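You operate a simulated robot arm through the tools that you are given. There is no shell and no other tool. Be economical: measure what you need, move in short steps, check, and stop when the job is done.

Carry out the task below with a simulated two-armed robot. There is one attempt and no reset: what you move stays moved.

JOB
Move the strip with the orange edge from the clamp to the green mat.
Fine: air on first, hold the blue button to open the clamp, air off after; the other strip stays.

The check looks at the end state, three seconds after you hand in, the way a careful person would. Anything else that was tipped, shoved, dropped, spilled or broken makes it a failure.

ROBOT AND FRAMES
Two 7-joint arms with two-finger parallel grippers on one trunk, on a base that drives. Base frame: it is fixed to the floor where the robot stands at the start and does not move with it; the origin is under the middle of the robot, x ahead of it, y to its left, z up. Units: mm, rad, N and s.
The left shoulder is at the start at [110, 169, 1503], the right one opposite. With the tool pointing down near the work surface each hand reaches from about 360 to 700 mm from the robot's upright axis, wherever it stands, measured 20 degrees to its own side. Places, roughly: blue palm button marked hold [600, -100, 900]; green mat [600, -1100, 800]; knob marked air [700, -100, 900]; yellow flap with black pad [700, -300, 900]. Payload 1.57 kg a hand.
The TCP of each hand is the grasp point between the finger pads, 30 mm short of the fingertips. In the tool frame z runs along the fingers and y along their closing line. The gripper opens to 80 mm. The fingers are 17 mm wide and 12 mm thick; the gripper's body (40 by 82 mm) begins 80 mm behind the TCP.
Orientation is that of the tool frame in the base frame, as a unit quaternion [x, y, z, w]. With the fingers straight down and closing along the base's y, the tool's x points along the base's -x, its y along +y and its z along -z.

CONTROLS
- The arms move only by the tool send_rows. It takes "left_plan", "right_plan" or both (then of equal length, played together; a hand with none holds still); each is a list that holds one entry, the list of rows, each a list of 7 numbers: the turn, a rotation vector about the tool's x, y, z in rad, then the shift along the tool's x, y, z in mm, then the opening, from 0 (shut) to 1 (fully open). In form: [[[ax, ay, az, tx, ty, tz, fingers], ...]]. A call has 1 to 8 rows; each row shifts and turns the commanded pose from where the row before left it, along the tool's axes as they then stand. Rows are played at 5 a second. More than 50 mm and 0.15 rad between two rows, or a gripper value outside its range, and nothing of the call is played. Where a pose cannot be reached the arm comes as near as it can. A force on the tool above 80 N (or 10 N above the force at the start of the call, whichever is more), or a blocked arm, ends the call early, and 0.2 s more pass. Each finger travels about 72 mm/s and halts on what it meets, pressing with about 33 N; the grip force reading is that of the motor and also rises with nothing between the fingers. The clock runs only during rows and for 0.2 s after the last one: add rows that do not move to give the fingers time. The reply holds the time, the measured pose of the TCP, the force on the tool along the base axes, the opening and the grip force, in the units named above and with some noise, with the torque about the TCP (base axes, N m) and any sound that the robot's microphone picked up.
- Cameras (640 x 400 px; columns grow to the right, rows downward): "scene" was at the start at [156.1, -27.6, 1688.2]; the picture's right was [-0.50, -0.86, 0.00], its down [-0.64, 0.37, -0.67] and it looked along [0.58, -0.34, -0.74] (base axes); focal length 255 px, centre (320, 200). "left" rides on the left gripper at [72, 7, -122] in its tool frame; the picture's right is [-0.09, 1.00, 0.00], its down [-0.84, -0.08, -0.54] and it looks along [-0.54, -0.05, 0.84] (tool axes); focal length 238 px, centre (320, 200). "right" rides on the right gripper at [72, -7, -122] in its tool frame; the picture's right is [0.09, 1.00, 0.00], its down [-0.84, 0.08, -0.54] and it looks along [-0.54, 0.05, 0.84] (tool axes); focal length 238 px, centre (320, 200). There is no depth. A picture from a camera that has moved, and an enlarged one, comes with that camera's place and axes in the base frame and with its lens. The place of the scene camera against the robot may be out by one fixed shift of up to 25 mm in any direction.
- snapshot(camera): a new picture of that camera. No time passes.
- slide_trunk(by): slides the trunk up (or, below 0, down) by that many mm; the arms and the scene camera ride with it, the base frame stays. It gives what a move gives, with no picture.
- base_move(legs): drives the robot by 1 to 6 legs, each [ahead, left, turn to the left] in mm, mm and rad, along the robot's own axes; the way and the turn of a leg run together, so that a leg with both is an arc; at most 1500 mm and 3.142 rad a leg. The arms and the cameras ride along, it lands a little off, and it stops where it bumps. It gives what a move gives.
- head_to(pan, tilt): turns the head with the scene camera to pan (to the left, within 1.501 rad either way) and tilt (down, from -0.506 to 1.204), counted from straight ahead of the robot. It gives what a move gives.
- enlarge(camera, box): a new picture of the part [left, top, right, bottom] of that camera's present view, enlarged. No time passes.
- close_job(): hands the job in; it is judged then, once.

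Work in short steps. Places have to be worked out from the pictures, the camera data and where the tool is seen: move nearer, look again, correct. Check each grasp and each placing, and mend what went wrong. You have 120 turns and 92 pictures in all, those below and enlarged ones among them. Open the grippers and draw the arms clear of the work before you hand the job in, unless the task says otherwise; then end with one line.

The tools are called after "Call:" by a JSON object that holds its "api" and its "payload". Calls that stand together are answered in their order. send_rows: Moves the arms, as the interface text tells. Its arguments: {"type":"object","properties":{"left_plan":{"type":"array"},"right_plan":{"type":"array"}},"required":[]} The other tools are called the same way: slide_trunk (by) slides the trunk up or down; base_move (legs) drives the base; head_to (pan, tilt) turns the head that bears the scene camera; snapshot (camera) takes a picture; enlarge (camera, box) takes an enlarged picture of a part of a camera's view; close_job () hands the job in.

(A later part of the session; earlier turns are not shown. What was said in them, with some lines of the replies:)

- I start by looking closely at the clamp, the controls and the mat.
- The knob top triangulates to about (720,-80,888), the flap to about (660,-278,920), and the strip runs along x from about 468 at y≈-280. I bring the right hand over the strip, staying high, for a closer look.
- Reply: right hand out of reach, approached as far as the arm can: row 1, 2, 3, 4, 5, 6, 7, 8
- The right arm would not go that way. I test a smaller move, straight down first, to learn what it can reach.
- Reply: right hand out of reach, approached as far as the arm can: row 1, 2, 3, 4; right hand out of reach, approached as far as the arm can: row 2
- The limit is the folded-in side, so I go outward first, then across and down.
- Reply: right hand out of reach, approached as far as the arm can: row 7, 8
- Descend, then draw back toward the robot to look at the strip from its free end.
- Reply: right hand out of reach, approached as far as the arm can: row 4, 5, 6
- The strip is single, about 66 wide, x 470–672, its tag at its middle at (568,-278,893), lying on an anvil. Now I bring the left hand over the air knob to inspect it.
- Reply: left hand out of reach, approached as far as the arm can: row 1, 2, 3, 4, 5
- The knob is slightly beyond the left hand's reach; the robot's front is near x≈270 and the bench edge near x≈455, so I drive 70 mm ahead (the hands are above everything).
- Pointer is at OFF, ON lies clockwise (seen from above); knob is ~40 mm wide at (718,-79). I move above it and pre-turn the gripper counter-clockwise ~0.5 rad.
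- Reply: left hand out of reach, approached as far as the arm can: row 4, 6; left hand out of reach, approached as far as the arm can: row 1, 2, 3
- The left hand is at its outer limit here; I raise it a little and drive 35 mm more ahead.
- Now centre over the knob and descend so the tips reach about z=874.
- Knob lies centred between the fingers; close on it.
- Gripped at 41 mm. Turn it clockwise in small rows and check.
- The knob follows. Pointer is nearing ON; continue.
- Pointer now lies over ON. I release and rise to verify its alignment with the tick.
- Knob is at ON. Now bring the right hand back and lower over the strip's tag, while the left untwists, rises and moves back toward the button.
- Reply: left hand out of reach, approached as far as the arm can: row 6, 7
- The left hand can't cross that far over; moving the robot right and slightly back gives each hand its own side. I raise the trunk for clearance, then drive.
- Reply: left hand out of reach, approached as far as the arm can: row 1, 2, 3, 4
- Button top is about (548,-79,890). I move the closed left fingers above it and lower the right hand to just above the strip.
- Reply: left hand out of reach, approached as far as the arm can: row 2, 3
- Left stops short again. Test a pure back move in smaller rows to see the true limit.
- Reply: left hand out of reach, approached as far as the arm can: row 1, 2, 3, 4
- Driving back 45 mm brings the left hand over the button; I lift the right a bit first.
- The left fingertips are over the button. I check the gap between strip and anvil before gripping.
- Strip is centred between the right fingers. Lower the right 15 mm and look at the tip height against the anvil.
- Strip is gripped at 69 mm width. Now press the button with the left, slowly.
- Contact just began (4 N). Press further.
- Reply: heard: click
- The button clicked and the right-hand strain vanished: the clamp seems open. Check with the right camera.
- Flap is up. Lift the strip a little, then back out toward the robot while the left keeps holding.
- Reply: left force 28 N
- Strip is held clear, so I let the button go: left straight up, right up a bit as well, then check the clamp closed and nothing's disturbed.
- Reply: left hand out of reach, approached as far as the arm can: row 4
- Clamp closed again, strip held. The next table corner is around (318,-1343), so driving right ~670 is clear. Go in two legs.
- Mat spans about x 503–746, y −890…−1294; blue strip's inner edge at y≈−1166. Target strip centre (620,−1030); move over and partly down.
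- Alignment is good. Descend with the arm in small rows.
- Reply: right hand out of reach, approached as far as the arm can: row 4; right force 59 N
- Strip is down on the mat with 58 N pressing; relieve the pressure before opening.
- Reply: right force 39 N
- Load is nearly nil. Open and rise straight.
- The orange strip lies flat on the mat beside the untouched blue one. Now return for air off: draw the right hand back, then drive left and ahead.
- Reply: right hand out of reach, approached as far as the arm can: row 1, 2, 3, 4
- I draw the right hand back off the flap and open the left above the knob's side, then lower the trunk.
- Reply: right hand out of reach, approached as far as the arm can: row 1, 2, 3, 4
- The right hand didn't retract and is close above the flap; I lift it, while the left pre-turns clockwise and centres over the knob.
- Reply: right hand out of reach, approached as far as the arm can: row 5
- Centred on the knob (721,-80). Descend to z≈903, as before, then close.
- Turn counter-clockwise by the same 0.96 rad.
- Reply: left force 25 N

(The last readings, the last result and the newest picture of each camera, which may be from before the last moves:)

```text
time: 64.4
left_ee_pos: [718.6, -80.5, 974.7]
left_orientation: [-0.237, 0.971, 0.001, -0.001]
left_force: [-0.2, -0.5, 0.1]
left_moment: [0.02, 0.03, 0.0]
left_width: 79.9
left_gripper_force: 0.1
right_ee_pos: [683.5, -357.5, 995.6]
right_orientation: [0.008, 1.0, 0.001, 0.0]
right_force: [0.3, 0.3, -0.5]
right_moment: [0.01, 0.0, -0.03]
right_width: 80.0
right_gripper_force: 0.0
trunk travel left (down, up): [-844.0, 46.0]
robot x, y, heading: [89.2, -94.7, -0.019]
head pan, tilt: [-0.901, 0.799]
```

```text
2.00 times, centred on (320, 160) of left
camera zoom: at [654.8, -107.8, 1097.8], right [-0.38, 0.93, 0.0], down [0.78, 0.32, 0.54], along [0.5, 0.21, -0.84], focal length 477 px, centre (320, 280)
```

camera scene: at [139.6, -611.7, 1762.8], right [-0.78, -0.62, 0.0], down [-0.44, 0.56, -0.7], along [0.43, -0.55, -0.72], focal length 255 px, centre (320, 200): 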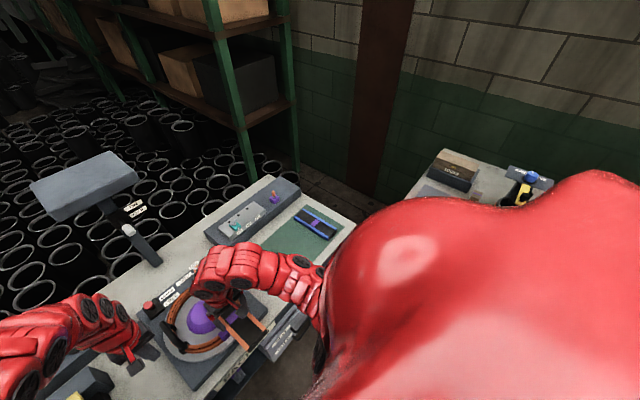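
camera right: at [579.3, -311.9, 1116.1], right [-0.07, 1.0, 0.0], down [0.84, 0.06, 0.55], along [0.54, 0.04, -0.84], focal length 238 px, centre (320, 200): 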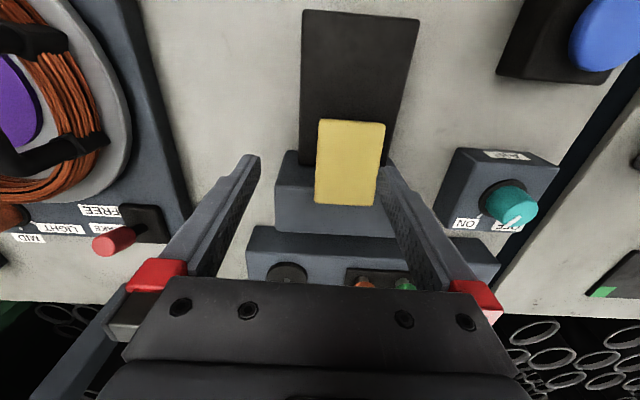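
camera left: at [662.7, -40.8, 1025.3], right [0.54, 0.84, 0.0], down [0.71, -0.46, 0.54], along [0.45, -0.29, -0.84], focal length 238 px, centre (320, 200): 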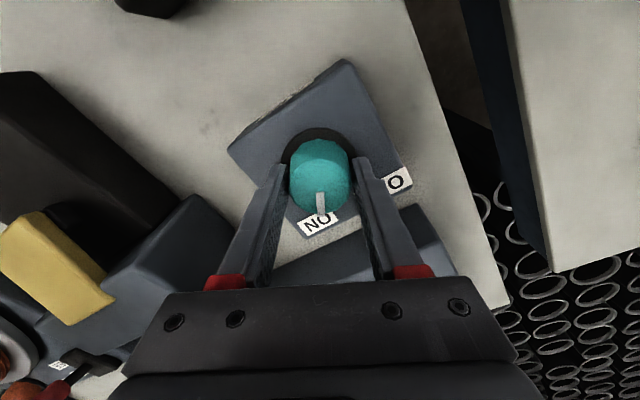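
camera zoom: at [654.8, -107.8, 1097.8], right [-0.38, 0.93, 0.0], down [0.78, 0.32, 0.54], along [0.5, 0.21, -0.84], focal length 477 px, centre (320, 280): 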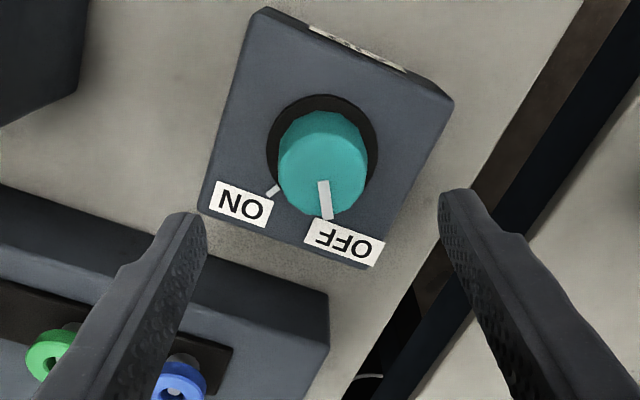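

Air is OFF. Draw clear: raise the trunk and back away, then a final look.

Call:
{"api": "slide_trunk", "payload": {"by": 45}}

Call:
{"api": "base_move", "payload": {"legs": [[-90, 0, 0]]}}

Call:
{"api": "send_rows", "payload": {"left_plan": [[[0, 0, 0, 0, 0, -30, 1], [0, 0, 0, 0, 0, -30, 1]]]}}

Call:
{"api": "head_to", "payload": {"pan": -0.7, "tilt": 0.75}}

Call:
{"api": "snapshot", "payload": {"camera": "scene"}}

Call:
{"api": "enlarge", "payload": {"camera": "scene", "box": [240, 80, 460, 260]}}

Call:
{"api": "snapshot", "payload": {"camera": "right"}}

```text
time: 65.2
left_ee_pos: [720.6, -80.4, 1018.1]
left_orientation: [-0.237, 0.972, 0.002, -0.002]
left_force: [-0.3, -0.3, -0.3]
left_moment: [0.02, 0.02, 0.02]
left_width: 80.1
left_gripper_force: 0.1
right_ee_pos: [686.0, -359.0, 1039.9]
right_orientation: [0.009, 1.0, 0.001, 0.001]
right_force: [0.3, 0.6, 0.2]
right_moment: [0.0, 0.01, 0.0]
right_width: 80.1
right_gripper_force: 0.0
trunk travel left (down, up): [-889.0, 1.0]
robot x, y, heading: [89.0, -91.5, -0.018]
head pan, tilt: [-0.901, 0.799]
```

```text
time: 66.3
left_ee_pos: [631.4, -77.6, 1017.3]
left_orientation: [-0.237, 0.972, 0.001, -0.003]
left_force: [-0.6, 0.2, 0.1]
left_moment: [-0.04, -0.03, -0.02]
left_width: 80.0
left_gripper_force: 0.1
right_ee_pos: [595.6, -357.3, 1039.4]
right_orientation: [0.009, 1.0, 0.001, 0.0]
right_force: [-0.2, -0.6, -0.4]
right_moment: [0.01, 0.01, -0.01]
right_width: 80.0
right_gripper_force: 0.1
trunk travel left (down, up): [-889.0, 1.0]
robot x, y, heading: [-2.8, -94.5, -0.018]
head pan, tilt: [-0.901, 0.799]
```

```text
time: 67.0
left_ee_pos: [638.0, -70.5, 1082.0]
left_orientation: [-0.25, 0.968, -0.007, -0.006]
left_force: [-5.4, -6.9, -3.0]
left_moment: [0.74, -0.61, -0.02]
left_width: 80.0
left_gripper_force: 0.1
right_ee_pos: [595.3, -353.7, 1040.5]
right_orientation: [0.008, 1.0, -0.002, 0.0]
right_force: [0.9, 1.9, -0.1]
right_moment: [-0.12, 0.04, -0.02]
right_width: 79.9
right_gripper_force: 0.0
trunk travel left (down, up): [-889.0, 1.0]
robot x, y, heading: [-0.4, -94.4, -0.019]
head pan, tilt: [-0.901, 0.799]
```

```text
time: 67.7
left_ee_pos: [638.8, -68.8, 1086.1]
left_orientation: [-0.257, 0.966, -0.008, -0.002]
left_force: [0.9, 0.1, 0.1]
left_moment: [-0.01, -0.02, 0.04]
left_width: 80.1
left_gripper_force: 0.0
right_ee_pos: [594.0, -356.5, 1041.5]
right_orientation: [0.009, 1.0, 0.001, 0.001]
right_force: [-0.1, -0.3, 0.6]
right_moment: [0.01, 0.01, 0.02]
right_width: 80.0
right_gripper_force: 0.0
trunk travel left (down, up): [-889.0, 1.0]
robot x, y, heading: [-2.0, -92.0, -0.016]
head pan, tilt: [-0.7, 0.75]
```

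```text
32 pictures are left
camera scene: at [148.0, -135.7, 1766.9], right [-0.66, -0.75, 0.0], down [-0.51, 0.45, -0.73], along [0.55, -0.48, -0.68], focal length 255 px, centre (320, 200)
```

scene: 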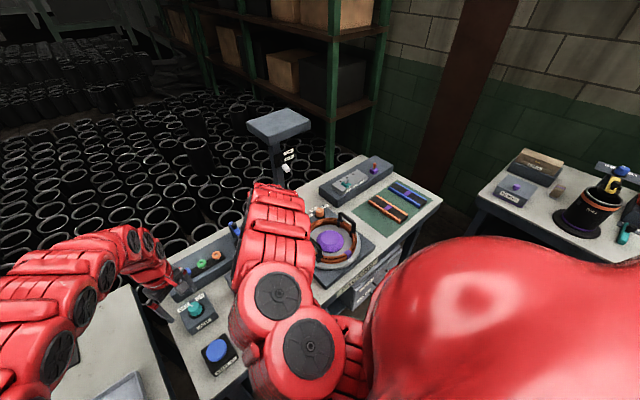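

```text
2.22 times, centred on (350, 170) of scene
camera zoom: at [148.0, -135.7, 1766.9], right [-0.66, -0.75, 0.0], down [-0.51, 0.45, -0.73], along [0.55, -0.48, -0.68], focal length 568 px, centre (253, 267)
```

zoom: 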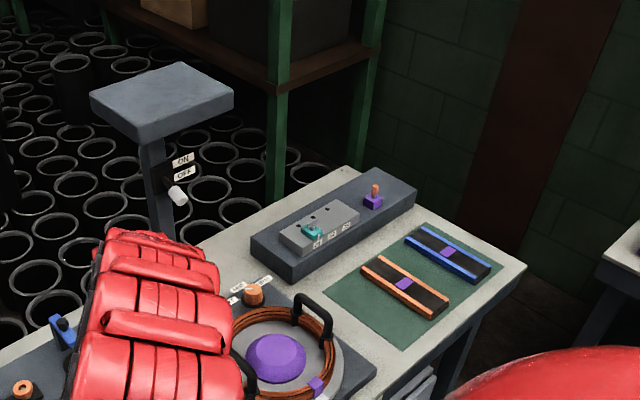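

```text
30 pictures are left
camera right: at [521.9, -361.1, 1163.3], right [-0.08, 1.0, 0.0], down [0.84, 0.06, 0.54], along [0.54, 0.04, -0.84], focal length 238 px, centre (320, 200)
```

right: 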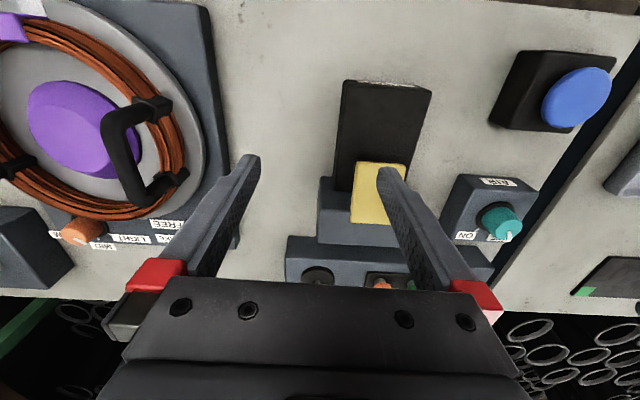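

Both strips lie on the mat, the clamp is shut, air is off, and the hands are open and clear. Handing in.

Call:
{"api": "close_job", "payload": {}}

```text
The job is handed in.
```

The orange-edged strip is on the green mat, the air is back off, the clamp is shut, and the blue-edged strip was not touched.
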